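You operate a simulated robot arm through the tools that you are given. There is no shell and no other tool.

You run a simulated robot arm. Do the job below in one go: nothing can be reset, and whatever is moved stays where it is left.

Task
Buff the haze off the brown tray, then dress it with the vase and the glass paperweight.
Fine: use the grey duster block and put it back. Set down upright: grey duster block, slim teal vase. What is to be rubbed or washed off counts as gone when no trace of it is left.
Where things are to end (x, y in the base frame): slim teal vase within 0.04 m of [0.68, 0.03]; glass paperweight within 0.04 m of [0.68, -0.07].

Only the result counts: the job must be done as asked and must still hold three seconds after the hand-in. Knocking over, shifting, dropping, spilling or breaking anything else fails it.

Robot
A 7-joint arm with a three-finger gripper, fixed in place. Base frame: the origin is at the foot of the arm, x ahead of it, y to its left, z up; the work surface is at about z = 0.76. Readings come in m, degrees, newtons and seconds.
Its first joint turns from -166.0 to 166.0 degrees. Payload 2.69 kg.
The TCP is the grasp point between the finger pads, 0.03 m short of the fingertips. In the tool frame z runs along the fingers and y along their closing line. Largest opening 0.128 m; the body of the gripper starts 0.117 m behind the TCP.
Orientation is that of the tool frame in the base frame, as [roll, pitch, yaw] about the fixed x, y, z axes, in that order (R = Rz(yaw) Ry(pitch) Rx(roll)). With the fingers straight down and closing along the base's y, the tool's x points along the base's -x, its y along +y and its z along -z.

Tools
- The arm moves only by the tool move_arm. Its argument "deltas" is a list of rows, each a list of 7 numbers: the opening, from 0 (shut) to 1 (fully open), then the shift along the tool's x, y, z in units of 40 mm (1.0 is 40 mm), then the turn, a rotation vector about the tool's x, y, z in units of 5 degrees (1.0 is 5 degrees). In form: [[jaw, x, y, z, rx, ry, rz], ...]. A call has 1 to 20 rows; each row shifts and turns the commanded pose from where the row before left it, along the tool's axes as they then stand. A call with a number of a shift or a turn outside -1 to 1 is refused whole. A row lasts 0.2 s, in which the tool goes at most 0.05 m and 8.6 degrees; a call with a longer step from one row to the next is refused whole, and so is a gripper value outside its range. A pose out of reach is approached as far as the arm can. The call stops where the force on the tool passes 40 N (or 10 N more than at its start, if that is more) or the arm is blocked; 0.2 s more then pass. The fingers move at their own pace and stop on an object; they squeeze with about 29 N. The grip force told is the motor's: it shows also when the fingers shut on nothing. Time passes only in rows, and 0.2 s behind the last, so rows that do not move let the fingers close. It gives the time, the measured TCP pose, the force on the tool (base axes), the opening and the grip force at its end, in the units of the frame above (readings bear some noise), with the torque about the TCP (base axes, N m) and any sound that the robot's microphone picked up, and new pictures: "views" is both (left out), scene, wrist or none.
- Cameras (640 x 400 px; columns grow to the right, rows downward): "scene" is fixed at [0.0487, 0.4988, 1.5211]; the picture's right is [-0.56, -0.83, 0.00], its down [-0.43, 0.29, -0.86] and it looks along [0.71, -0.48, -0.52] (base axes); focal length 335 px, centre (320, 200). "wrist" rides on the gripper at [0.058, 0.054, -0.131] in the tool frame; the picture's right is [-0.68, 0.74, 0.00], its down [-0.62, -0.57, -0.55] and it looks along [-0.40, -0.37, 0.84] (tool axes); focal length 234 px, centre (320, 200). There is no depth. A picture from a camera that has moved, and an enlarged one, comes with that camera's place and axes in the base frame and with its lens.
- slide_trunk(by): slides the trunk up (or, below 0, down) by that many m; the arm rides with it, the base frame stays. It gives what a move gives, with no picture.
- close_up(camera, box): a new picture of the part [left, top, right, bottom] of that camera's present view, enlarged. The clock stands still meanwhile.
- finish_job(): hands the job in; it is judged then, once.

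Nothing tells you positions but the pictures and the camera data. Unless the task says otherwise, let go and move clear before handing in.

The tools are called by a JSON object that holds its "api" and its "payload". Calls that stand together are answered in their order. move_arm: Moves the arm, as the interface text tells. Its arguments: {"type":"object","properties":{"deltas":{"type":"array"},"views":{"type":"string","enum":["both","scene","wrist","none"]}},"required":["deltas"]} The other tools are called the same way: slide_trunk (by) slides the trunk up or down; close_up (camera, box) takes an enlarged picture of a part of a camera's view; finish_job () hands the job in.

At the start:

```text
t: 0.0
eef_pos: [0.6862, 0.0927, 1.1005]
tool_rot: [-180.0, -0.1, 179.9]
force: [0.0, -1.4, -0.3]
moment: [0.04, -0.01, -0.03]
gripper_width: 0.1278
grasp_force: 0.2
trunk travel left (down, up): [-0.15, 0.2]
```

scene: 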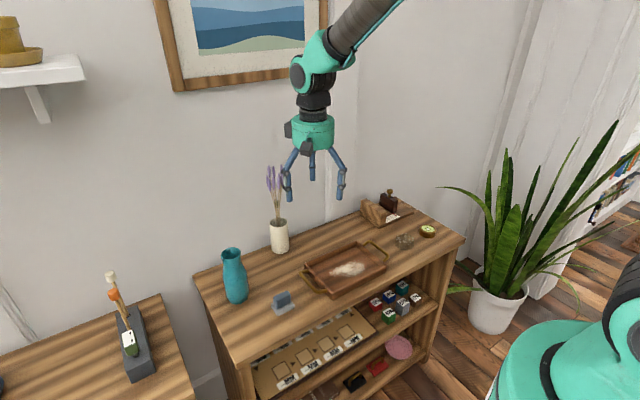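
wrist: 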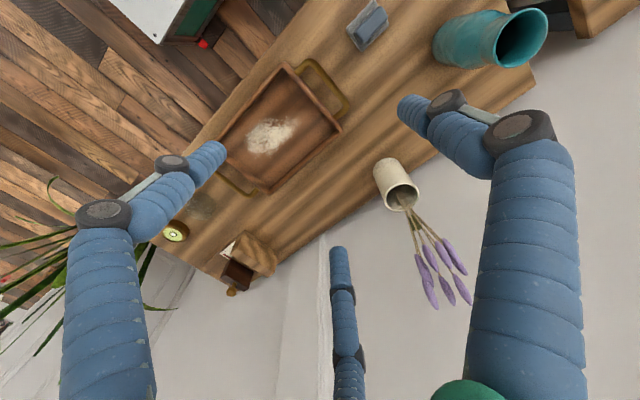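

I see a cabinet top with a brown tray bearing a whitish haze, a teal vase at the left end, a grey duster block near it, and a small glassy object to the right of the tray. I'll look closer before moving.

{"api": "close_up", "payload": {"camera": "scene", "box": [200, 220, 340, 320]}}

{"api": "close_up", "payload": {"camera": "scene", "box": [300, 180, 470, 300]}}

{"api": "close_up", "payload": {"camera": "wrist", "box": [140, 0, 560, 300]}}

```text
4.00 times, centred on (270, 270) of scene
camera zoom: at [0.0487, 0.4988, 1.5211], right [-0.56, -0.83, 0.0], down [-0.43, 0.29, -0.86], along [0.71, -0.48, -0.52], focal length 1339 px, centre (520, -80)
```

zoom: 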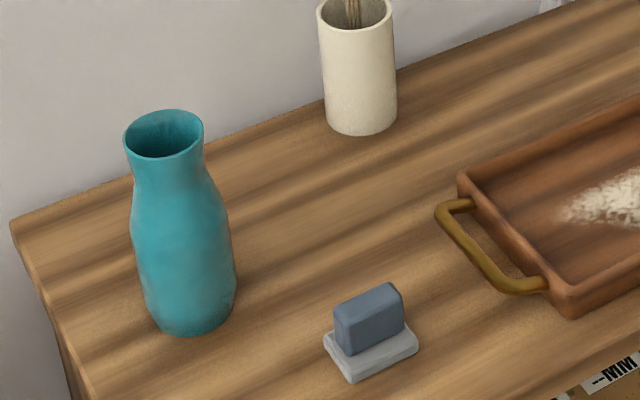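

```text
3.33 times, centred on (385, 240) of scene
camera zoom: at [0.0487, 0.4988, 1.5211], right [-0.56, -0.83, 0.0], down [-0.43, 0.29, -0.86], along [0.71, -0.48, -0.52], focal length 1116 px, centre (103, 67)
```

zoom: 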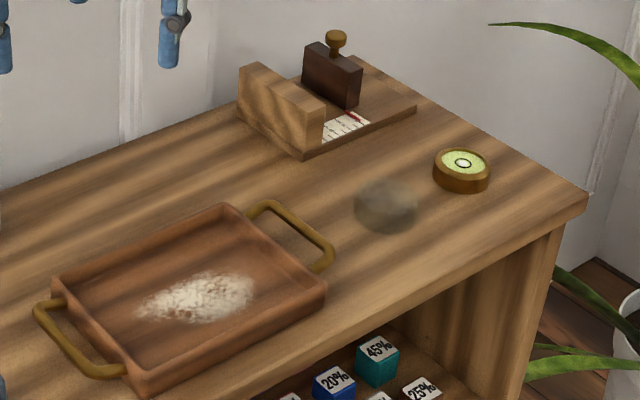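

```text
1.33 times, centred on (350, 150) of wrist
camera zoom: at [0.6267, 0.1468, 1.2318], right [0.68, 0.74, 0.0], down [0.62, -0.57, 0.55], along [0.4, -0.37, -0.84], focal length 312 px, centre (280, 267)
```

zoom: 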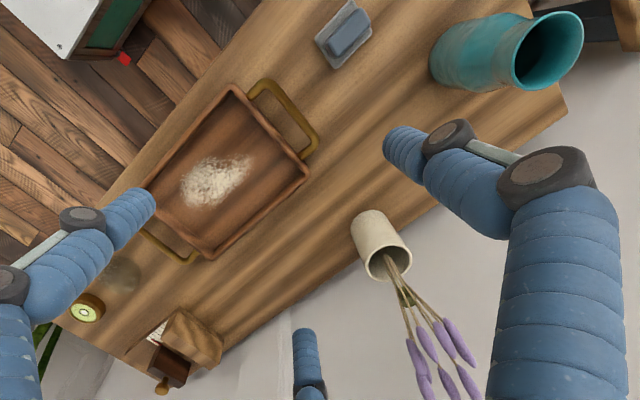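

The duster is at about (0.65, 0.22), the vase at (0.76, 0.31), the tray centre at (0.67, -0.02) and the paperweight at (0.655, -0.275). The gripper's shape looks unusual, so I'll check it closely before going down.

{"api": "close_up", "payload": {"camera": "scene", "box": [260, 90, 380, 210]}}

{"api": "close_up", "payload": {"camera": "wrist", "box": [320, 0, 420, 62]}}

{"api": "move_arm", "payload": {"deltas": [[0.4, 0, 0, 0, 0, 0, 0], [0.4, 0, 0, 0, 0, 0, 0], [0.4, 0, 0, 0, 0, 0, 0]]}}

```text
3.33 times, centred on (320, 150) of scene
camera zoom: at [0.0487, 0.4988, 1.5211], right [-0.56, -0.83, 0.0], down [-0.43, 0.29, -0.86], along [0.71, -0.48, -0.52], focal length 1116 px, centre (320, 367)
```

zoom: 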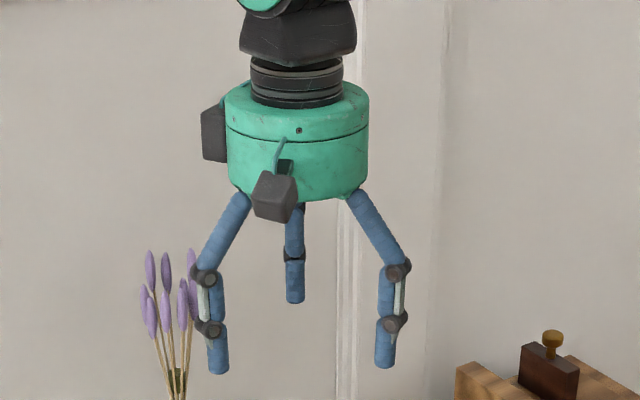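

```text
6.40 times, centred on (370, 31) of wrist
camera zoom: at [0.6267, 0.1468, 1.2318], right [0.68, 0.74, 0.0], down [0.62, -0.57, 0.55], along [0.4, -0.37, -0.84], focal length 1499 px, centre (0, 1282)
```

zoom: 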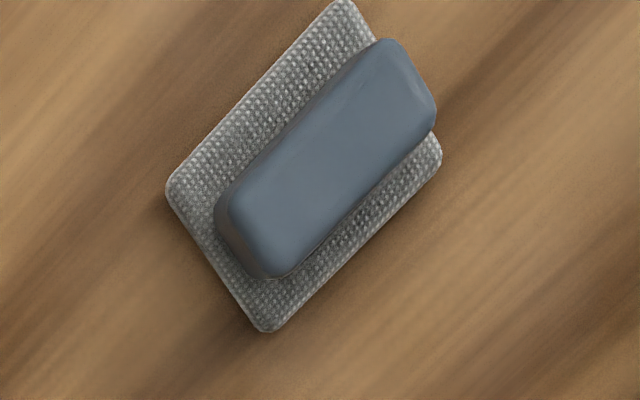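

```text
t: 0.8
eef_pos: [0.6858, 0.0933, 1.1011]
tool_rot: [179.9, 0.0, 180.0]
force: [0.0, 0.2, 0.6]
moment: [-0.05, 0.04, 0.03]
gripper_width: 0.0514
grasp_force: 0.0
trunk travel left (down, up): [-0.15, 0.2]
camera wrist: at [0.6267, 0.1468, 1.2318], right [0.68, 0.74, 0.0], down [0.62, -0.57, 0.55], along [0.4, -0.37, -0.84], focal length 234 px, centre (320, 200)
```

scene: 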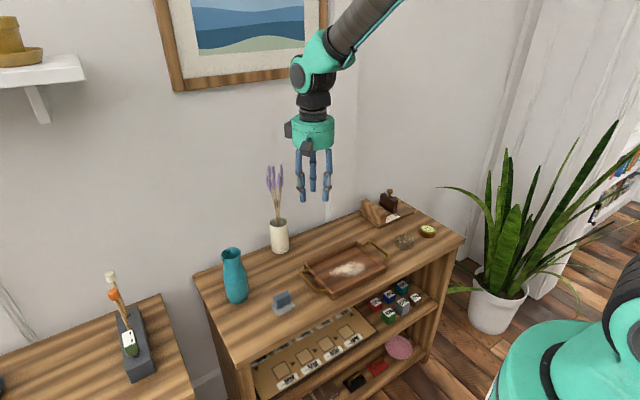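
wrist: 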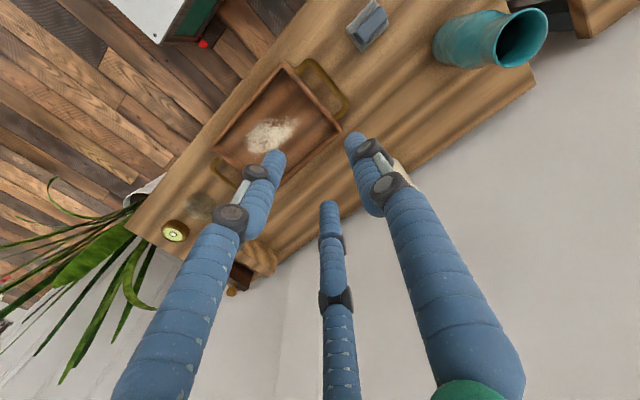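

The gripper has three visible fingers, and the wrist view puts the duster at about (0.655, 0.222). Its pad is about 0.040 by 0.054 m and square with the base axes, and its thin handle runs along y. I'll turn the tool -90° so it closes along x, and move above the duster.

{"api": "move_arm", "payload": {"deltas": [[0.6, 0, 0, 0, 0, 0, -1], [0.6, 0, 0, 0, 0, 0, -1], [0.6, 0, 0, 0, 0, 0, -1], [0.6, 0, 0, 0, 0, 0, -1], [0.6, 0, 0, 0, 0, 0, -1], [0.6, 0, 0, 0, 0, 0, -1], [0.6, 0, 0, 0, 0, 0, -1], [0.6, 0, 0, 0, 0, 0, -1], [0.6, 0, 0, 0, 0, 0, -1], [0.6, 0, 0, 0, 0, 0, -1], [0.6, 0, 0, 0, 0, 0, -1], [0.6, 0, 0, 0, 0, 0, -1], [0.6, 0, 0, 0, 0, 0, -1], [0.6, 0, 0, 0, 0, 0, -1], [0.6, 0, 0, 0, 0, 0, -1], [0.6, 0, 0, 0, 0, 0, -1], [0.6, 0, 0, 0, 0, 0, -1], [0.6, 0, 0, 0, 0, 0, -1]], "views": "none"}}

{"api": "move_arm", "payload": {"deltas": [[0.6, -0.8, 0.2, 0.5, 0, 0, 0], [0.6, -0.8, 0.2, 0.5, 0, 0, 0], [0.6, -0.8, 0.2, 0.5, 0, 0, 0], [0.6, -0.8, 0.16, 0.5, 0, 0, 0], [0.6, 0, 0, 0.5, 0, 0, 0], [0.6, 0, 0, 0.5, 0, 0, 0], [0.6, 0, 0, 0.5, 0, 0, 0], [0.6, 0, 0, 0.5, 0, 0, 0], [0.6, 0, 0, 0.5, 0, 0, 0], [0.6, 0, 0, 0.5, 0, 0, 0]]}}

```text
t: 4.6
eef_pos: [0.6877, 0.0933, 1.1004]
tool_rot: [179.9, 0.1, -89.9]
force: [-0.5, -0.7, -1.1]
moment: [-0.02, 0.0, 0.0]
gripper_width: 0.0764
grasp_force: 0.1
trunk travel left (down, up): [-0.15, 0.2]
```

```text
t: 6.8
eef_pos: [0.6561, 0.2225, 0.9016]
tool_rot: [180.0, 0.0, -90.0]
force: [0.3, 0.4, 0.7]
moment: [0.02, 0.0, -0.02]
gripper_width: 0.0767
grasp_force: 0.1
trunk travel left (down, up): [-0.15, 0.2]
camera wrist: at [0.6015, 0.1632, 1.0323], right [-0.74, 0.68, 0.0], down [0.57, 0.62, 0.55], along [0.37, 0.4, -0.84], focal length 234 px, centre (320, 200)
```

scene: 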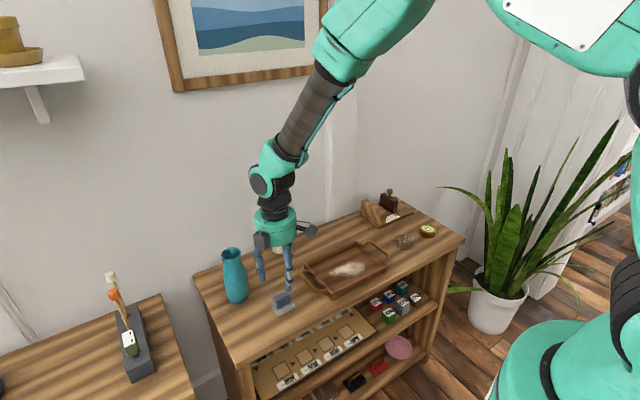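
wrist: 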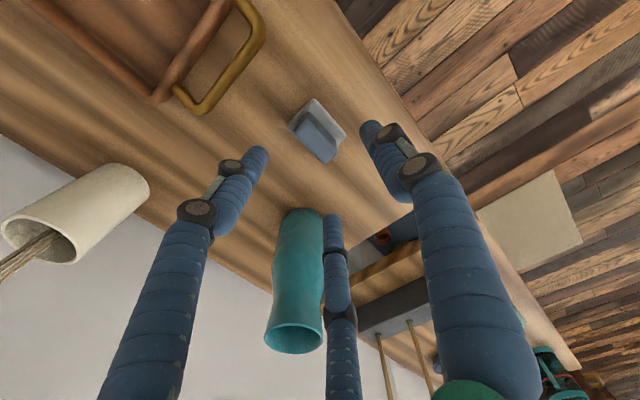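

The tool is above the duster. I'll zoom in on it to check alignment.

{"api": "close_up", "payload": {"camera": "wrist", "box": [240, 80, 400, 180]}}

{"api": "close_up", "payload": {"camera": "scene", "box": [210, 200, 370, 320]}}

```text
4.00 times, centred on (320, 130) of wrist
camera zoom: at [0.6015, 0.1632, 1.0323], right [-0.74, 0.68, 0.0], down [0.57, 0.62, 0.55], along [0.37, 0.4, -0.84], focal length 937 px, centre (320, 480)
```

zoom: 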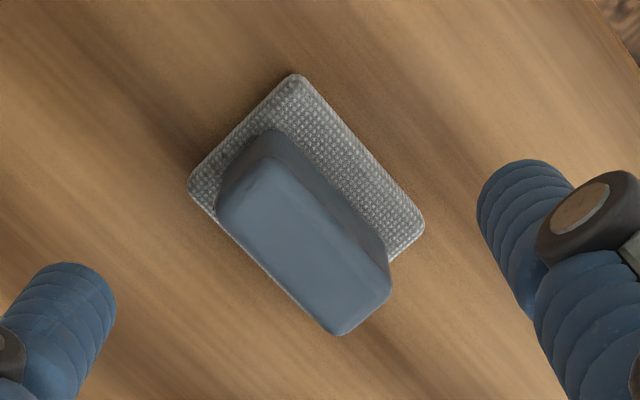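

```text
3.33 times, centred on (290, 260) of scene
camera zoom: at [0.0487, 0.4988, 1.5211], right [-0.56, -0.83, 0.0], down [-0.43, 0.29, -0.86], along [0.71, -0.48, -0.52], focal length 1116 px, centre (420, 0)
```

zoom: 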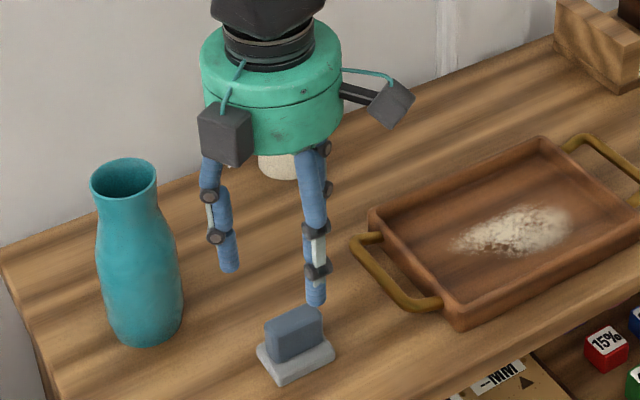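

The duster handle is centred at about (0.656, 0.220) with its top near z = 0.807. I'll go down to straddle it, with the tips just above the pad.

{"api": "move_arm", "payload": {"deltas": [[0.6, 0.05, 0, 0.5, 0, 0, 0], [0.6, 0, 0, 0.5, 0, 0, 0], [0.6, 0, 0, 0.5, 0, 0, 0], [0.6, 0, 0, 0.5, 0, 0, 0], [0.6, 0, 0, 0.37, 0, 0, 0], [0.6, 0, 0, 0, 0, 0, 0]]}}

{"api": "close_up", "payload": {"camera": "scene", "box": [210, 220, 350, 320]}}

{"api": "close_up", "payload": {"camera": "wrist", "box": [200, 90, 440, 240]}}

```text
t: 8.2
eef_pos: [0.6563, 0.2195, 0.8066]
tool_rot: [180.0, 0.0, -90.0]
force: [0.6, -0.3, 0.3]
moment: [0.01, -0.02, 0.03]
gripper_width: 0.0771
grasp_force: 0.1
trunk travel left (down, up): [-0.15, 0.2]
camera wrist: at [0.6012, 0.1609, 0.9367], right [-0.74, 0.68, 0.0], down [0.57, 0.62, 0.55], along [0.37, 0.4, -0.84], focal length 234 px, centre (320, 200)
```

scene: 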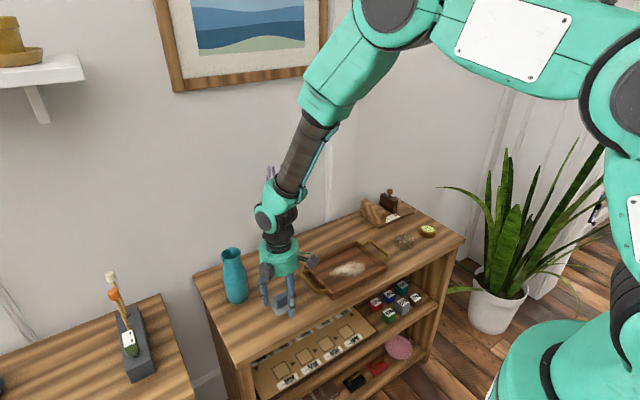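
wrist: 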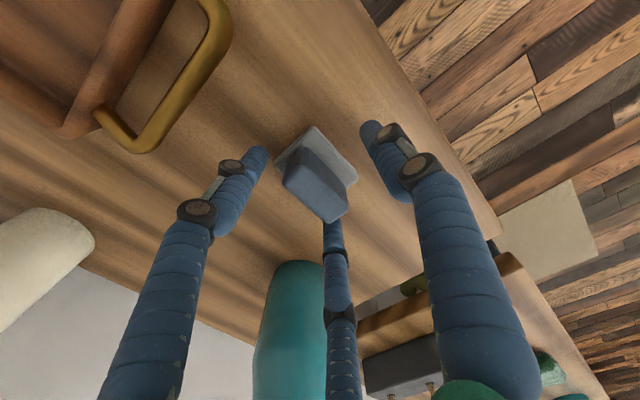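

```text
4.00 times, centred on (280, 270) of scene
camera zoom: at [0.0487, 0.4988, 1.5211], right [-0.56, -0.83, 0.0], down [-0.43, 0.29, -0.86], along [0.71, -0.48, -0.52], focal length 1339 px, centre (480, -80)
```

zoom: 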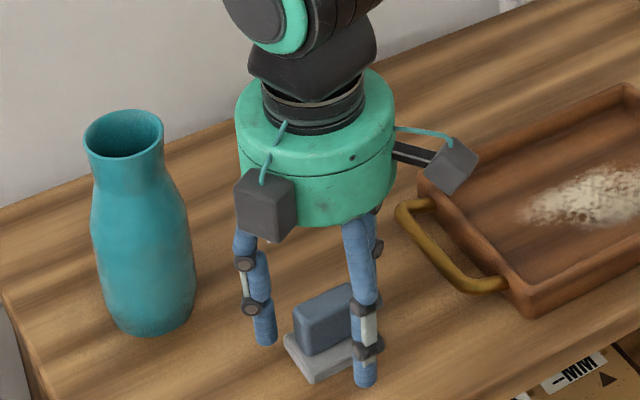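

```text
2.67 times, centred on (320, 165) of wrist
camera zoom: at [0.6012, 0.1609, 0.9367], right [-0.74, 0.68, 0.0], down [0.57, 0.62, 0.55], along [0.37, 0.4, -0.84], focal length 624 px, centre (320, 293)
```

zoom: 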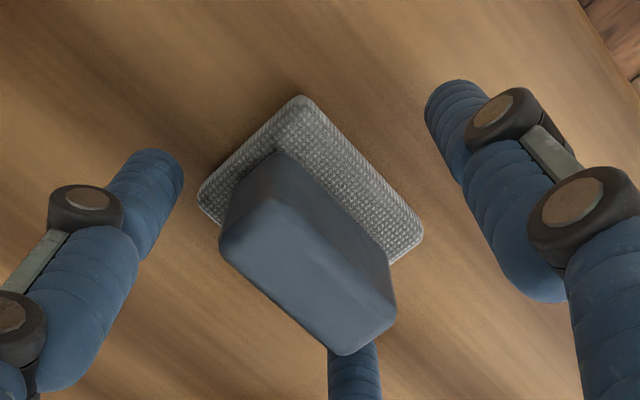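

The fingers straddle the handle, so I'll close on it.

{"api": "move_arm", "payload": {"deltas": [[0, 0, 0, 0, 0, 0, 0], [0, 0, 0, 0, 0, 0, 0], [0, 0, 0, 0, 0, 0, 0], [0, 0, 0, 0, 0, 0, 0]]}}

{"api": "close_up", "payload": {"camera": "wrist", "box": [200, 90, 440, 240]}}

```text
t: 9.2
eef_pos: [0.6562, 0.2187, 0.8056]
tool_rot: [-179.9, 0.0, -89.9]
force: [0.8, 0.1, 1.0]
moment: [0.01, 0.08, -0.01]
gripper_width: 0.0328
grasp_force: 29.4
trunk travel left (down, up): [-0.15, 0.2]
camera wrist: at [0.6009, 0.1608, 0.9369], right [-0.74, 0.68, 0.0], down [0.57, 0.62, 0.55], along [0.37, 0.4, -0.84], focal length 234 px, centre (320, 200)
```

scene: 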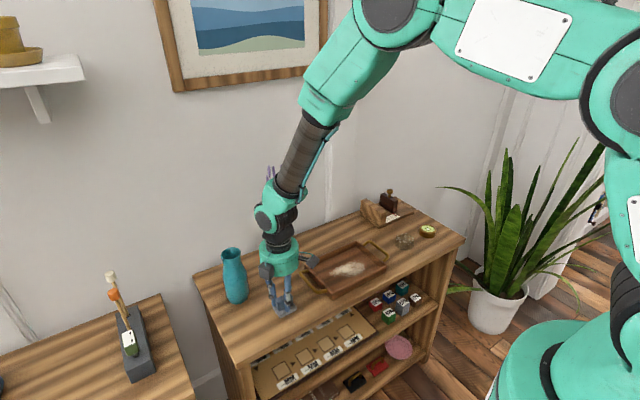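
wrist: 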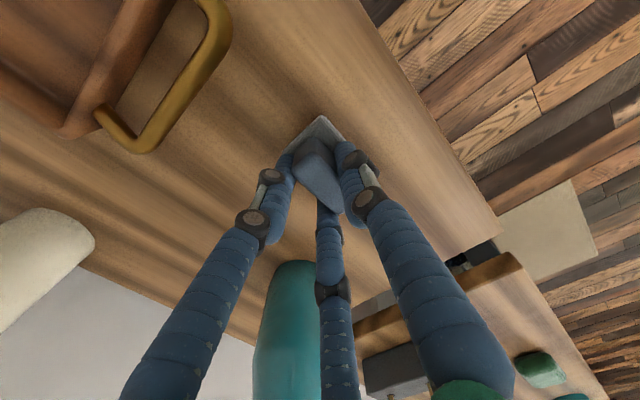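

```text
2.67 times, centred on (320, 165) of wrist
camera zoom: at [0.6009, 0.1608, 0.9369], right [-0.74, 0.68, 0.0], down [0.57, 0.62, 0.55], along [0.37, 0.4, -0.84], focal length 624 px, centre (320, 293)
```

zoom: 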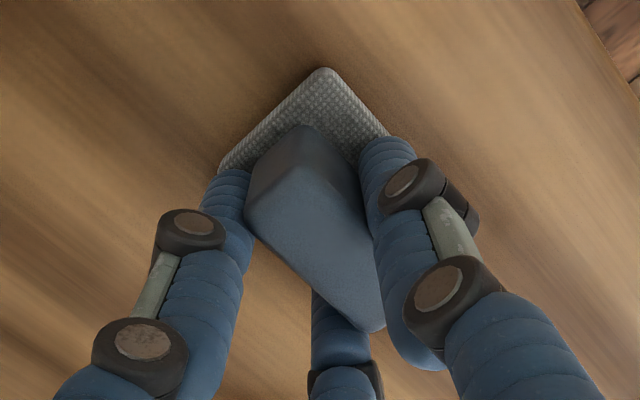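

The duster is held, at 0.033 m opening and 29 N. It shifted a few mm toward -x as the fingers closed, and its original centre was about (0.656, 0.220). I'll lift it and check the hold.

{"api": "move_arm", "payload": {"deltas": [[0, 0, 0, -0.25, 0, 0, 0], [0, 0, 0, -0.5, 0, 0, 0], [0, 0, 0, -0.5, 0, 0, 0], [0, 0, 0, -0.5, 0, 0, 0], [0, 0, 0, -0.5, 0, 0, 0], [0, 0, 0, -0.25, 0, 0, 0]]}}

{"api": "close_up", "payload": {"camera": "wrist", "box": [200, 90, 440, 240]}}

{"api": "close_up", "payload": {"camera": "scene", "box": [210, 190, 370, 300]}}

```text
t: 10.6
eef_pos: [0.6549, 0.2204, 0.9062]
tool_rot: [-180.0, 0.0, -90.0]
force: [-0.1, -0.1, 1.1]
moment: [0.01, -0.02, -0.01]
gripper_width: 0.0326
grasp_force: 28.2
trunk travel left (down, up): [-0.15, 0.2]
camera wrist: at [0.6009, 0.1611, 1.0374], right [-0.74, 0.68, 0.0], down [0.57, 0.62, 0.55], along [0.37, 0.4, -0.84], focal length 234 px, centre (320, 200)
```

scene: 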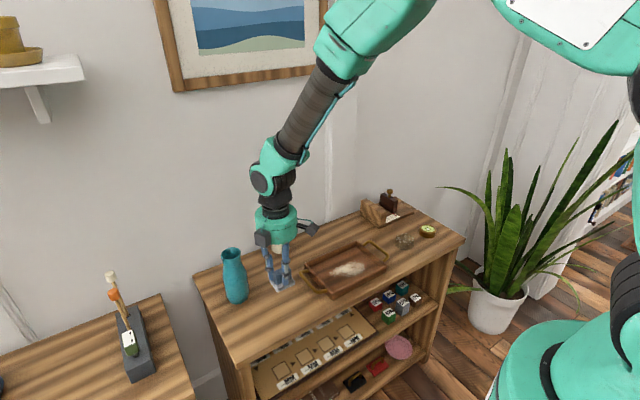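
wrist: 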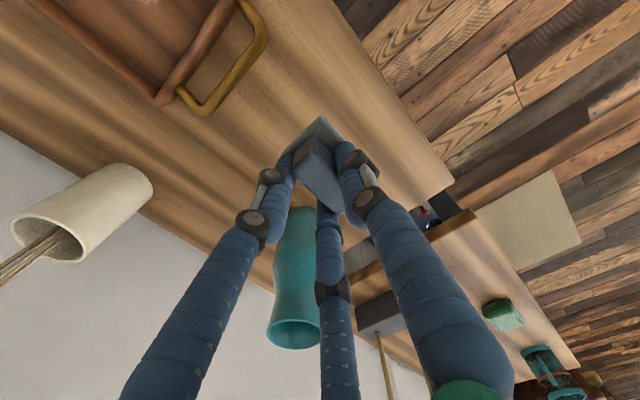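

```text
2.67 times, centred on (320, 165) of wrist
camera zoom: at [0.6009, 0.1611, 1.0374], right [-0.74, 0.68, 0.0], down [0.57, 0.62, 0.55], along [0.37, 0.4, -0.84], focal length 624 px, centre (320, 293)
```

zoom: 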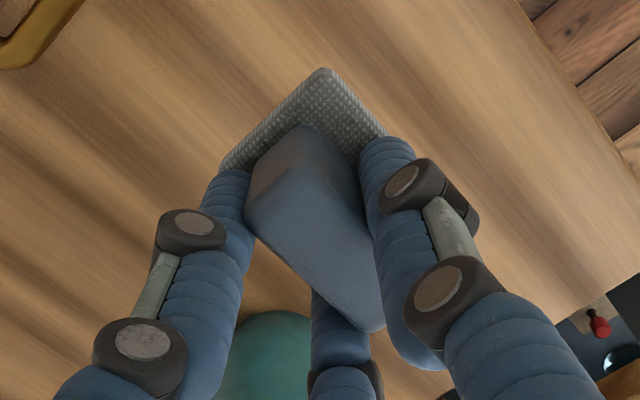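

```text
3.64 times, centred on (290, 245) of scene
camera zoom: at [0.0487, 0.4988, 1.5211], right [-0.56, -0.83, 0.0], down [-0.43, 0.29, -0.86], along [0.71, -0.48, -0.52], focal length 1217 px, centre (429, 36)
```

zoom: 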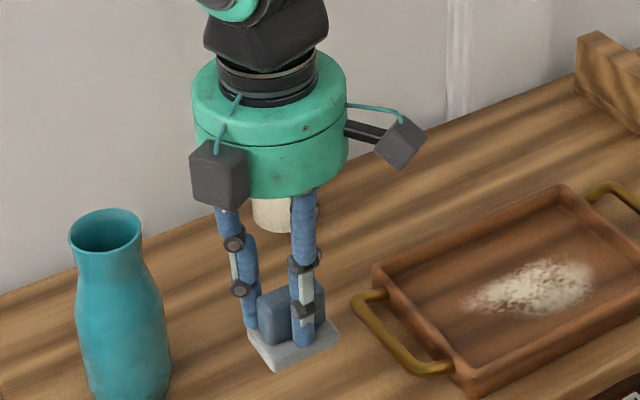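

The hold is steady and level, with the pad's centre about 9 mm toward -x of the TCP and its sole about 46 mm below. I'll carry it over the tray.

{"api": "move_arm", "payload": {"deltas": [[0, 0.6, -0.1, 0, 0, 0, 0], [0, 0.8, -0.1, 0, 0, 0, 0], [0, 0.8, -0.1, 0, 0, 0, 0], [0, 0.8, -0.1, 0, 0, 0, 0], [0, 0.8, -0.1, 0, 0, 0, 0], [0, 0.8, 0, 0, 0, 0, 0], [0, 0.6, 0, 0, 0, 0, 0], [0, 0.3, 0, 0, 0, 0, 0]]}}

{"api": "close_up", "payload": {"camera": "scene", "box": [270, 190, 430, 300]}}

```text
t: 12.4
eef_pos: [0.6752, -0.0005, 0.9048]
tool_rot: [-179.9, -0.1, -90.0]
force: [0.1, -1.0, -0.2]
moment: [0.0, -0.01, -0.01]
gripper_width: 0.0325
grasp_force: 29.2
trunk travel left (down, up): [-0.15, 0.2]
camera wrist: at [0.6209, -0.0595, 1.0369], right [-0.74, 0.68, 0.0], down [0.57, 0.62, 0.55], along [0.37, 0.4, -0.84], focal length 234 px, centre (320, 200)
```

scene: 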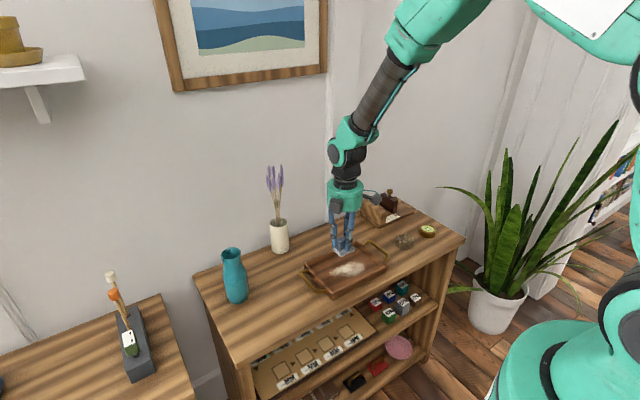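
wrist: 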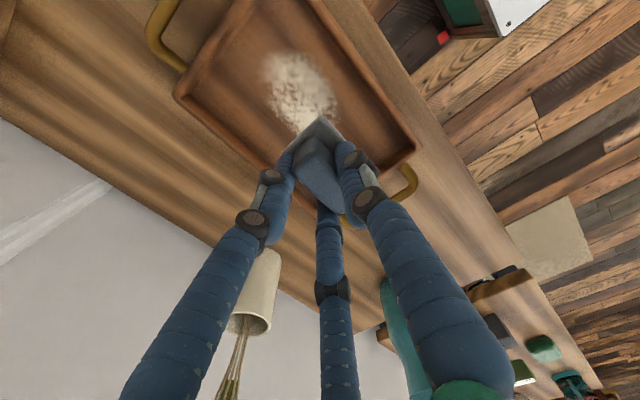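

```text
3.64 times, centred on (350, 245) of scene
camera zoom: at [0.0487, 0.4988, 1.5211], right [-0.56, -0.83, 0.0], down [-0.43, 0.29, -0.86], along [0.71, -0.48, -0.52], focal length 1217 px, centre (211, 36)
```

zoom: 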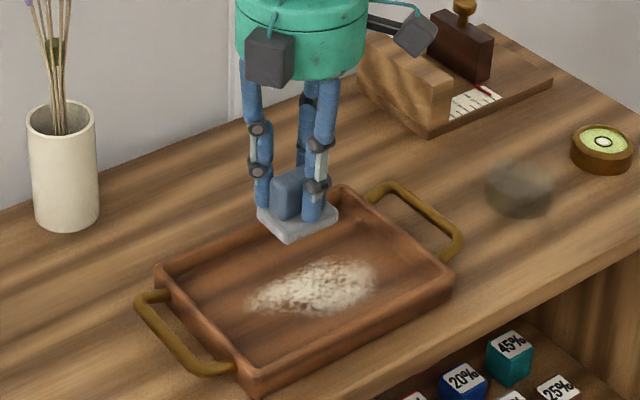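

The tray spans about x 0.59–0.74 and y -0.12–0.09, with haze over about x 0.645–0.695 and y -0.095–0.03. I'll lower the pad gently onto the tray floor near the middle of the haze.

{"api": "move_arm", "payload": {"deltas": [[0, 0.75, 0, 0, 0, 0, 0], [0, 0, 0, 0.5, 0, 0, 0], [0, 0, 0, 0.5, 0, 0, 0], [0, 0, 0, 0.5, 0, 0, 0], [0, 0, 0, 0.4, 0, 0, 0], [0, 0, 0, 0.2, 0, 0, 0], [0, 0, 0, 0, 0, 0, 0]], "views": "scene"}}

{"api": "close_up", "payload": {"camera": "scene", "box": [270, 190, 430, 300]}}

```text
t: 14.0
eef_pos: [0.6774, -0.0303, 0.8222]
tool_rot: [-179.9, 0.0, -90.0]
force: [0.3, -0.3, -1.5]
moment: [-0.01, -0.02, 0.01]
gripper_width: 0.0327
grasp_force: 29.4
trunk travel left (down, up): [-0.15, 0.2]
```

scene: 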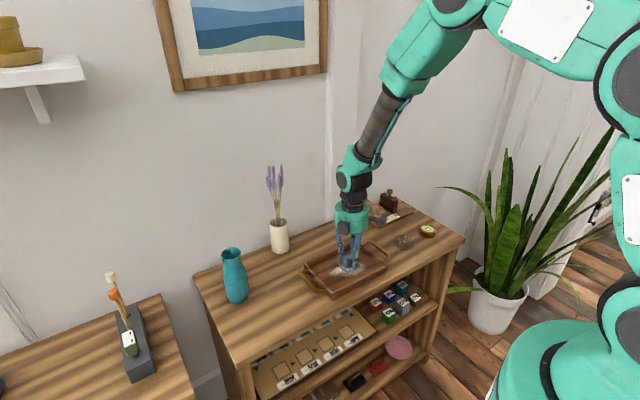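

```text
3.64 times, centred on (350, 245) of scene
camera zoom: at [0.0487, 0.4988, 1.5211], right [-0.56, -0.83, 0.0], down [-0.43, 0.29, -0.86], along [0.71, -0.48, -0.52], focal length 1217 px, centre (211, 36)
```

zoom: 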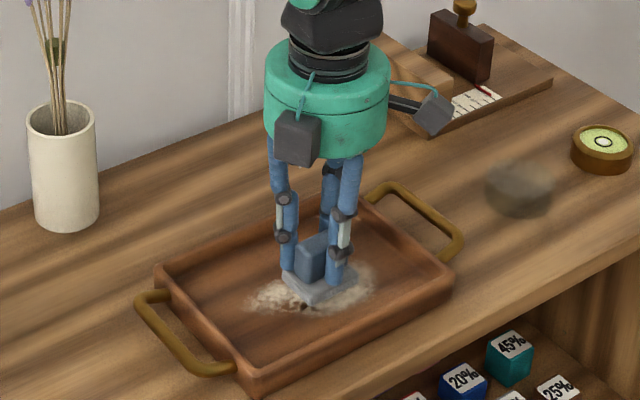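

The pad is just above the haze, so I'll ease down in 1.5 mm steps until I feel contact.

{"api": "move_arm", "payload": {"deltas": [[0, 0, 0, 0.04, 0, 0, 0], [0, 0, 0, 0.04, 0, 0, 0], [0, 0, 0, 0.04, 0, 0, 0], [0, 0, 0, 0, 0, 0, 0]], "views": "none"}}

{"api": "move_arm", "payload": {"deltas": [[0, 0, 0, 0.04, 0, 0, 0], [0, 0, 0, 0, 0, 0, 0]], "views": "none"}}

{"api": "move_arm", "payload": {"deltas": [[0, 0, 0, 0.04, 0, 0, 0], [0, 0, 0, 0, 0, 0, 0]], "views": "none"}}

```text
t: 15.0
eef_pos: [0.6767, -0.0317, 0.8172]
tool_rot: [180.0, 0.0, -90.0]
force: [0.4, 0.2, 0.0]
moment: [0.01, -0.04, 0.01]
gripper_width: 0.0325
grasp_force: 28.9
trunk travel left (down, up): [-0.15, 0.2]
```

```text
t: 15.6
eef_pos: [0.6756, -0.0313, 0.8152]
tool_rot: [179.9, 0.0, -90.0]
force: [0.1, 0.4, -0.7]
moment: [-0.03, -0.02, 0.03]
gripper_width: 0.0328
grasp_force: 29.3
trunk travel left (down, up): [-0.15, 0.2]
```

```text
t: 16.2
eef_pos: [0.6753, -0.0314, 0.8143]
tool_rot: [-180.0, 0.0, -90.0]
force: [0.8, 0.2, -0.5]
moment: [-0.01, 0.01, 0.03]
gripper_width: 0.0327
grasp_force: 29.1
trunk travel left (down, up): [-0.15, 0.2]
```

{"api": "move_arm", "payload": {"deltas": [[0, 0, 0, 0.04, 0, 0, 0], [0, 0, 0, 0, 0, 0, 0]], "views": "none"}}

{"api": "move_arm", "payload": {"deltas": [[0, 0, 0, 0.04, 0, 0, 0], [0, 0, 0, 0, 0, 0, 0]], "views": "none"}}

{"api": "move_arm", "payload": {"deltas": [[0, 0, 0, 0.04, 0, 0, 0], [0, 0, 0, 0, 0, 0, 0]], "views": "none"}}

```text
t: 16.8
eef_pos: [0.6767, -0.0315, 0.8142]
tool_rot: [-179.9, 0.0, -90.0]
force: [-4.0, 0.6, 15.6]
moment: [0.04, 0.4, 0.01]
gripper_width: 0.0327
grasp_force: 29.2
trunk travel left (down, up): [-0.15, 0.2]
```

```text
t: 17.4
eef_pos: [0.6766, -0.0314, 0.814]
tool_rot: [-179.7, 0.0, -90.0]
force: [-7.1, 1.5, 40.3]
moment: [0.06, 0.68, -0.04]
gripper_width: 0.0327
grasp_force: 28.7
trunk travel left (down, up): [-0.15, 0.2]
```

```text
t: 18.0
eef_pos: [0.6761, -0.0308, 0.811]
tool_rot: [-179.8, 0.1, -90.0]
force: [-1.7, 0.6, 43.7]
moment: [-0.02, 0.46, -0.04]
gripper_width: 0.0329
grasp_force: 29.5
trunk travel left (down, up): [-0.15, 0.2]
```

I made contact at TCP z ≈ 0.814 and pressed too hard, with the handle slipping slightly in the grip. I'll ease off to a light press.

{"api": "move_arm", "payload": {"deltas": [[0, 0, 0, -0.025, 0, 0, 0], [0, 0, 0, 0, 0, 0, 0]], "views": "none"}}

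{"api": "close_up", "payload": {"camera": "scene", "box": [270, 190, 430, 300]}}

```text
t: 18.6
eef_pos: [0.6762, -0.031, 0.8113]
tool_rot: [-179.9, 0.0, -90.1]
force: [6.7, -1.5, 34.0]
moment: [-0.05, 0.01, 0.02]
gripper_width: 0.0325
grasp_force: 28.8
trunk travel left (down, up): [-0.15, 0.2]
```

```text
3.64 times, centred on (350, 245) of scene
camera zoom: at [0.0487, 0.4988, 1.5211], right [-0.56, -0.83, 0.0], down [-0.43, 0.29, -0.86], along [0.71, -0.48, -0.52], focal length 1217 px, centre (211, 36)
```

zoom: 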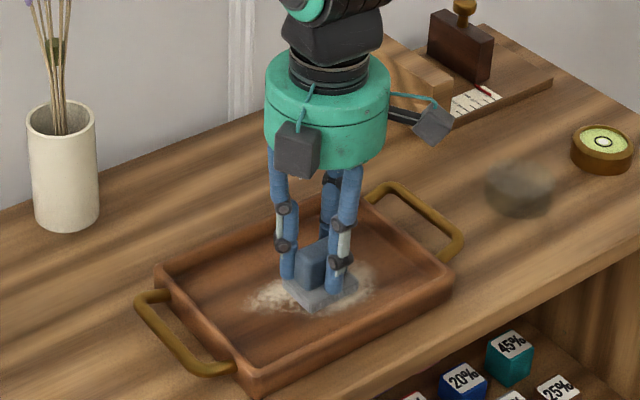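

{"api": "move_arm", "payload": {"deltas": [[0, 0, 0, -0.025, 0, 0, 0], [0, 0, 0, 0, 0, 0, 0]], "views": "none"}}

{"api": "move_arm", "payload": {"deltas": [[0, 0, 0, -0.015, 0, 0, 0], [0, 0, 0, 0, 0, 0, 0]], "views": "none"}}

```text
t: 19.2
eef_pos: [0.6766, -0.0312, 0.8111]
tool_rot: [-179.9, 0.0, -90.0]
force: [9.6, -2.5, 21.2]
moment: [-0.09, -0.21, 0.02]
gripper_width: 0.0327
grasp_force: 29.0
trunk travel left (down, up): [-0.15, 0.2]
```

```text
t: 19.8
eef_pos: [0.6756, -0.031, 0.8117]
tool_rot: [179.9, 0.1, -90.0]
force: [4.9, -2.2, 14.3]
moment: [-0.06, -0.09, -0.01]
gripper_width: 0.0326
grasp_force: 29.3
trunk travel left (down, up): [-0.15, 0.2]
```

The press is now about 14 N. I'll begin rubbing with a gentle stroke toward +y.

{"api": "move_arm", "payload": {"deltas": [[0, -0.2, 0, 0, 0, 0, 0], [0, -0.25, 0, 0, 0, 0, 0], [0, -0.25, 0, 0, 0, 0, 0], [0, -0.25, 0, 0, 0, 0, 0], [0, -0.25, 0, 0, 0, 0, 0], [0, -0.25, 0, 0, 0, 0, 0], [0, -0.2, 0, 0, 0, 0, 0]]}}

{"api": "close_up", "payload": {"camera": "scene", "box": [270, 190, 430, 300]}}

```text
t: 21.4
eef_pos: [0.6761, 0.035, 0.8111]
tool_rot: [-180.0, -0.1, -90.0]
force: [0.0, -0.2, -0.2]
moment: [0.03, -0.03, 0.03]
gripper_width: 0.0326
grasp_force: 29.4
trunk travel left (down, up): [-0.15, 0.2]
camera wrist: at [0.6208, -0.0235, 0.9428], right [-0.74, 0.68, 0.0], down [0.57, 0.62, 0.55], along [0.37, 0.4, -0.84], focal length 234 px, centre (320, 200)
```

scene: 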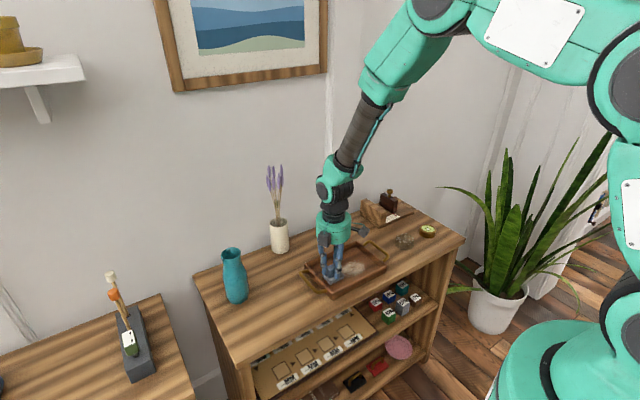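
wrist: 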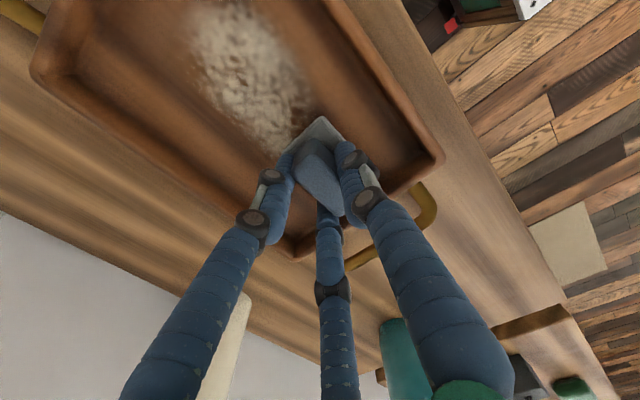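

```text
3.64 times, centred on (350, 245) of scene
camera zoom: at [0.0487, 0.4988, 1.5211], right [-0.56, -0.83, 0.0], down [-0.43, 0.29, -0.86], along [0.71, -0.48, -0.52], focal length 1217 px, centre (211, 36)
```

zoom: 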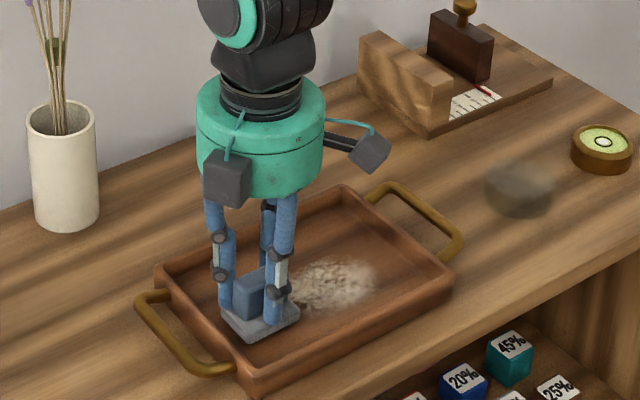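

The haze is thinning where the pad went, but the contact force has dropped to zero. I'll press down slightly again.

{"api": "move_arm", "payload": {"deltas": [[0, 0, 0, 0.02, 0, 0, 0], [0, 0, 0, 0, 0, 0, 0]], "views": "none"}}

{"api": "move_arm", "payload": {"deltas": [[0, 0, 0, 0.02, 0, 0, 0], [0, 0, 0, 0, 0, 0, 0]], "views": "none"}}

```text
t: 22.0
eef_pos: [0.6763, 0.0354, 0.8123]
tool_rot: [180.0, 0.0, -90.0]
force: [-1.1, 0.3, 5.0]
moment: [0.04, 0.13, 0.04]
gripper_width: 0.0329
grasp_force: 29.3
trunk travel left (down, up): [-0.15, 0.2]
```

```text
t: 22.6
eef_pos: [0.6766, 0.0347, 0.8123]
tool_rot: [-179.8, 0.0, -90.0]
force: [-2.8, 1.6, 15.2]
moment: [0.08, 0.26, 0.02]
gripper_width: 0.0328
grasp_force: 29.2
trunk travel left (down, up): [-0.15, 0.2]
```

{"api": "move_arm", "payload": {"deltas": [[0, 0.2, 0, 0, 0, 0, 0], [0, 0.25, 0, 0, 0, 0, 0], [0, 0.25, 0, 0, 0, 0, 0], [0, 0.25, 0, 0, 0, 0, 0], [0, 0.25, 0, 0, 0, 0, 0], [0, 0.25, 0, 0, 0, 0, 0], [0, 0.25, 0, 0, 0, 0, 0], [0, 0.25, 0, 0, 0, 0, 0], [0, 0.25, 0, 0, 0, 0, 0], [0, 0.25, 0, 0, 0, 0, 0], [0, 0.2, 0, 0, 0, 0, 0]], "views": "none"}}

{"api": "close_up", "payload": {"camera": "scene", "box": [270, 190, 430, 300]}}

```text
t: 25.0
eef_pos: [0.675, -0.071, 0.8114]
tool_rot: [-179.8, 0.0, -90.0]
force: [-0.2, 11.6, 34.1]
moment: [0.46, 0.3, -0.09]
gripper_width: 0.0325
grasp_force: 29.3
trunk travel left (down, up): [-0.15, 0.2]
```

```text
3.64 times, centred on (350, 245) of scene
camera zoom: at [0.0487, 0.4988, 1.5211], right [-0.56, -0.83, 0.0], down [-0.43, 0.29, -0.86], along [0.71, -0.48, -0.52], focal length 1217 px, centre (211, 36)
```

zoom: 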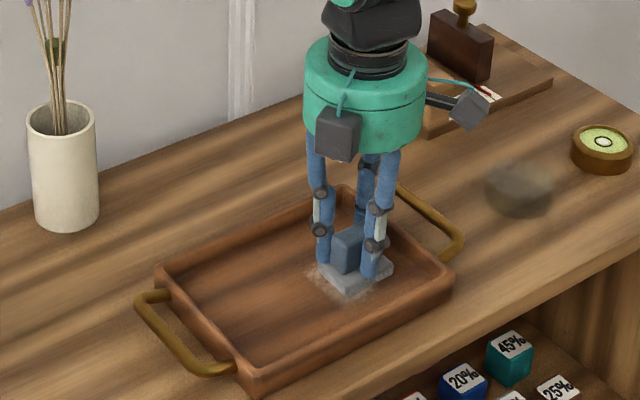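

Most of the haze is gone along that stroke and the tray has not moved. I'll ease off a little and do parallel strokes on the -x and +x sides.

{"api": "move_arm", "payload": {"deltas": [[0, 0, 0.1, -0.015, 0, 0, 0], [0, 0, 0.2, 0, 0, 0, 0], [0, 0, 0.2, 0, 0, 0, 0], [0, -0.2, 0, 0, 0, 0, 0]], "views": "none"}}

{"api": "close_up", "payload": {"camera": "scene", "box": [270, 190, 430, 300]}}

```text
t: 26.0
eef_pos: [0.6549, -0.0633, 0.8116]
tool_rot: [179.9, -0.1, -90.0]
force: [-1.2, -6.6, 24.0]
moment: [-0.36, 0.19, 0.1]
gripper_width: 0.0328
grasp_force: 29.4
trunk travel left (down, up): [-0.15, 0.2]
```

```text
3.64 times, centred on (350, 245) of scene
camera zoom: at [0.0487, 0.4988, 1.5211], right [-0.56, -0.83, 0.0], down [-0.43, 0.29, -0.86], along [0.71, -0.48, -0.52], focal length 1217 px, centre (211, 36)
```

zoom: 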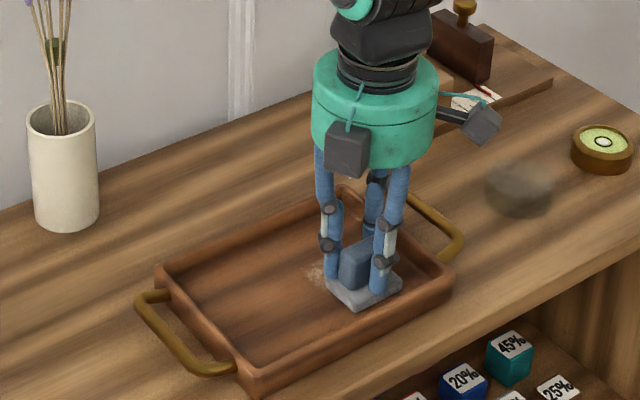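

There is a trace left at about (0.68–0.69, -0.045). I'll finish the -x lane, then do the +x lane.

{"api": "move_arm", "payload": {"deltas": [[0, -0.25, 0, 0, 0, 0, 0], [0, -0.25, 0, 0, 0, 0, 0], [0, -0.25, 0, 0, 0, 0, 0], [0, -0.25, 0, 0, 0, 0, 0], [0, -0.25, 0, 0, 0, 0, 0], [0, -0.25, 0, 0, 0, 0, 0], [0, -0.25, 0, 0, 0, 0, 0], [0, -0.25, 0, 0, 0, 0, 0], [0, -0.25, 0, 0, 0, 0, 0], [0, -0.2, 0, 0, 0, 0, 0]], "views": "none"}}

{"api": "move_arm", "payload": {"deltas": [[0, 0, -0.25, 0, 0, 0, 0], [0, 0, -0.25, 0, 0, 0, 0], [0, 0, -0.25, 0, 0, 0, 0], [0, 0, -0.25, 0, 0, 0, 0], [0, 0, -0.15, 0, 0, 0, 0]]}}

{"api": "close_up", "payload": {"camera": "scene", "box": [270, 190, 430, 300]}}

```text
t: 28.2
eef_pos: [0.6565, 0.0349, 0.8119]
tool_rot: [179.9, 0.0, -89.9]
force: [0.0, -4.9, 18.6]
moment: [-0.17, 0.18, 0.05]
gripper_width: 0.0328
grasp_force: 29.0
trunk travel left (down, up): [-0.15, 0.2]
```

```text
t: 29.4
eef_pos: [0.7017, 0.0351, 0.8119]
tool_rot: [180.0, 0.0, -90.0]
force: [-6.3, 0.2, 16.1]
moment: [0.18, 0.4, 0.01]
gripper_width: 0.0326
grasp_force: 29.5
trunk travel left (down, up): [-0.15, 0.2]
camera wrist: at [0.6466, -0.0231, 0.9423], right [-0.74, 0.68, 0.0], down [0.57, 0.62, 0.55], along [0.37, 0.4, -0.84], focal length 234 px, centre (320, 200)
```

scene: 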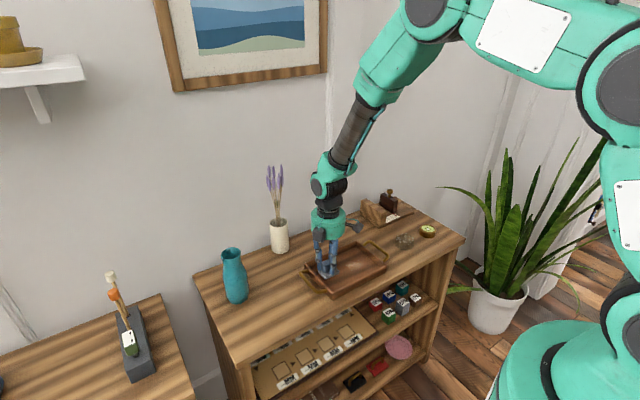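
wrist: 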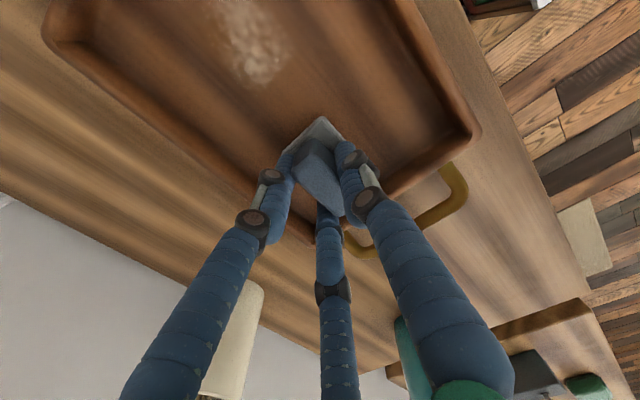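

```text
3.64 times, centred on (350, 245) of scene
camera zoom: at [0.0487, 0.4988, 1.5211], right [-0.56, -0.83, 0.0], down [-0.43, 0.29, -0.86], along [0.71, -0.48, -0.52], focal length 1217 px, centre (211, 36)
```

zoom: 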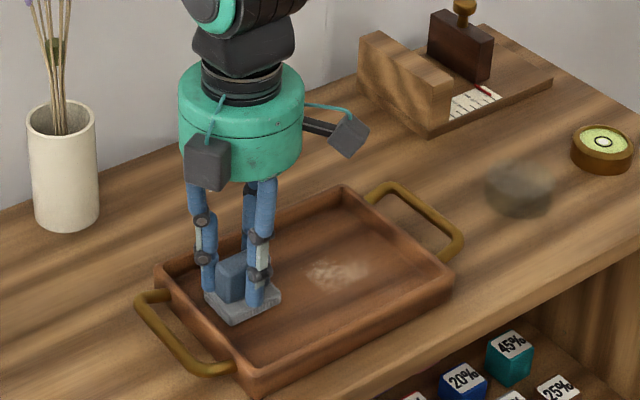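

The remaining haze lies around x 0.66–0.69, y -0.095 to -0.035. I'll stroke the +x lane toward -y, then come back over the middle lane.

{"api": "move_arm", "payload": {"deltas": [[0, 0.2, 0, 0, 0, 0, 0], [0, 0.25, 0, 0, 0, 0, 0], [0, 0.25, 0, 0, 0, 0, 0], [0, 0.25, 0, 0, 0, 0, 0], [0, 0.25, 0, 0, 0, 0, 0], [0, 0.25, 0, 0, 0, 0, 0], [0, 0.25, 0, 0, 0, 0, 0], [0, 0.25, 0, 0, 0, 0, 0], [0, 0.25, 0, 0, 0, 0, 0], [0, 0.25, 0, 0, 0, 0, 0], [0, 0.2, 0, 0, 0, 0, 0]], "views": "none"}}

{"api": "move_arm", "payload": {"deltas": [[0, 0.1, 0.2, 0, 0, 0, 0], [0, 0, 0.3, 0, 0, 0, 0], [0, -0.2, 0, 0, 0, 0, 0], [0, -0.25, 0, 0, 0, 0, 0], [0, -0.25, 0, 0, 0, 0, 0], [0, -0.25, 0, 0, 0, 0, 0], [0, -0.25, 0, 0, 0, 0, 0], [0, -0.25, 0, 0, 0, 0, 0], [0, -0.25, 0, 0, 0, 0, 0], [0, -0.25, 0, 0, 0, 0, 0], [0, -0.2, 0, 0, 0, 0, 0]], "views": "wrist"}}

{"api": "close_up", "payload": {"camera": "scene", "box": [270, 190, 430, 300]}}

```text
t: 31.8
eef_pos: [0.7022, -0.0713, 0.812]
tool_rot: [-179.9, 0.0, -90.1]
force: [-0.2, 5.0, 18.1]
moment: [0.27, 0.19, -0.06]
gripper_width: 0.0327
grasp_force: 29.1
trunk travel left (down, up): [-0.15, 0.2]
```

```text
t: 34.2
eef_pos: [0.6806, 0.0103, 0.8114]
tool_rot: [-179.9, 0.0, -89.9]
force: [-1.0, -6.4, 22.4]
moment: [-0.17, 0.24, 0.08]
gripper_width: 0.0325
grasp_force: 29.0
trunk travel left (down, up): [-0.15, 0.2]
camera wrist: at [0.6272, -0.0474, 0.9423], right [-0.74, 0.68, 0.0], down [0.56, 0.62, 0.55], along [0.37, 0.4, -0.84], focal length 234 px, centre (320, 200)
```

wrist: 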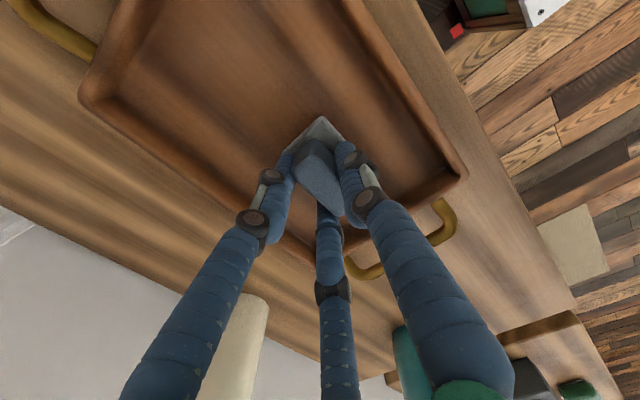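

```text
3.64 times, centred on (350, 245) of scene
camera zoom: at [0.0487, 0.4988, 1.5211], right [-0.56, -0.83, 0.0], down [-0.43, 0.29, -0.86], along [0.71, -0.48, -0.52], focal length 1217 px, centre (211, 36)
```

zoom: 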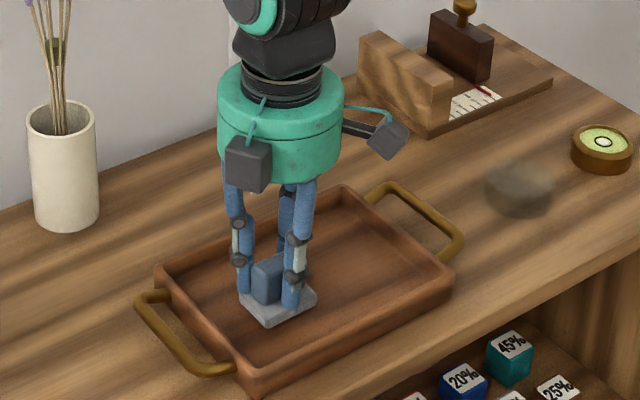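

It looks clean. I'll do extra passes over the full area, including the lane edges, to make sure no trace is left.

{"api": "move_arm", "payload": {"deltas": [[0, -0.25, 0, 0, 0, 0, 0], [0, -0.25, 0, 0, 0, 0, 0], [0, -0.2, 0, 0, 0, 0, 0], [0, 0, 0.25, 0, 0, 0, 0], [0, 0, 0.25, 0, 0, 0, 0], [0, 0, 0.2, 0, 0, 0, 0], [0, 0.25, 0, 0, 0, 0, 0], [0, 0.25, 0, 0, 0, 0, 0], [0, 0.25, 0, 0, 0, 0, 0], [0, 0.25, 0, 0, 0, 0, 0], [0, 0.25, 0, 0, 0, 0, 0], [0, 0.25, 0, 0, 0, 0, 0], [0, 0.25, 0, 0, 0, 0, 0], [0, 0.25, 0, 0, 0, 0, 0], [0, 0.25, 0, 0, 0, 0, 0], [0, 0.25, 0, 0, 0, 0, 0], [0, 0.2, 0, 0, 0, 0, 0]], "views": "none"}}

{"api": "move_arm", "payload": {"deltas": [[0, 0, -0.25, 0, 0, 0, 0], [0, 0, -0.25, 0, 0, 0, 0], [0, 0, -0.1, 0, 0, 0, 0], [0, -0.25, 0, 0, 0, 0, 0], [0, -0.25, 0, 0, 0, 0, 0], [0, -0.25, 0, 0, 0, 0, 0], [0, -0.25, 0, 0, 0, 0, 0], [0, -0.25, 0, 0, 0, 0, 0], [0, -0.25, 0, 0, 0, 0, 0], [0, -0.25, 0, 0, 0, 0, 0], [0, -0.25, 0, 0, 0, 0, 0], [0, -0.25, 0, 0, 0, 0, 0], [0, -0.25, 0, 0, 0, 0, 0], [0, -0.2, 0, 0, 0, 0, 0]], "views": "none"}}

{"api": "move_arm", "payload": {"deltas": [[0, 0, -0.25, 0, 0, 0, 0], [0, 0, -0.25, 0, 0, 0, 0], [0, 0.25, 0, 0, 0, 0, 0], [0, 0.25, 0, 0, 0, 0, 0], [0, 0.25, 0, 0, 0, 0, 0], [0, 0.25, 0, 0, 0, 0, 0], [0, 0.25, 0, 0, 0, 0, 0], [0, 0.25, 0, 0, 0, 0, 0], [0, 0.25, 0, 0, 0, 0, 0], [0, 0.25, 0, 0, 0, 0, 0], [0, 0.25, 0, 0, 0, 0, 0], [0, 0.25, 0, 0, 0, 0, 0], [0, 0.15, 0, 0, 0, 0, 0]], "views": "none"}}

```text
t: 37.8
eef_pos: [0.6523, -0.0691, 0.8116]
tool_rot: [-179.9, 0.0, -90.0]
force: [-0.1, 7.0, 22.9]
moment: [0.29, 0.22, -0.07]
gripper_width: 0.0328
grasp_force: 28.9
trunk travel left (down, up): [-0.15, 0.2]
```

```text
t: 40.8
eef_pos: [0.6779, 0.0378, 0.8104]
tool_rot: [-179.8, 0.0, -90.0]
force: [-0.1, -6.3, 21.6]
moment: [-0.24, 0.19, 0.07]
gripper_width: 0.0327
grasp_force: 28.7
trunk travel left (down, up): [-0.15, 0.2]
```

```text
t: 43.6
eef_pos: [0.6976, -0.0671, 0.8108]
tool_rot: [-180.0, -0.1, -90.0]
force: [-0.8, 6.9, 21.9]
moment: [0.33, 0.27, -0.08]
gripper_width: 0.0327
grasp_force: 29.2
trunk travel left (down, up): [-0.15, 0.2]
```

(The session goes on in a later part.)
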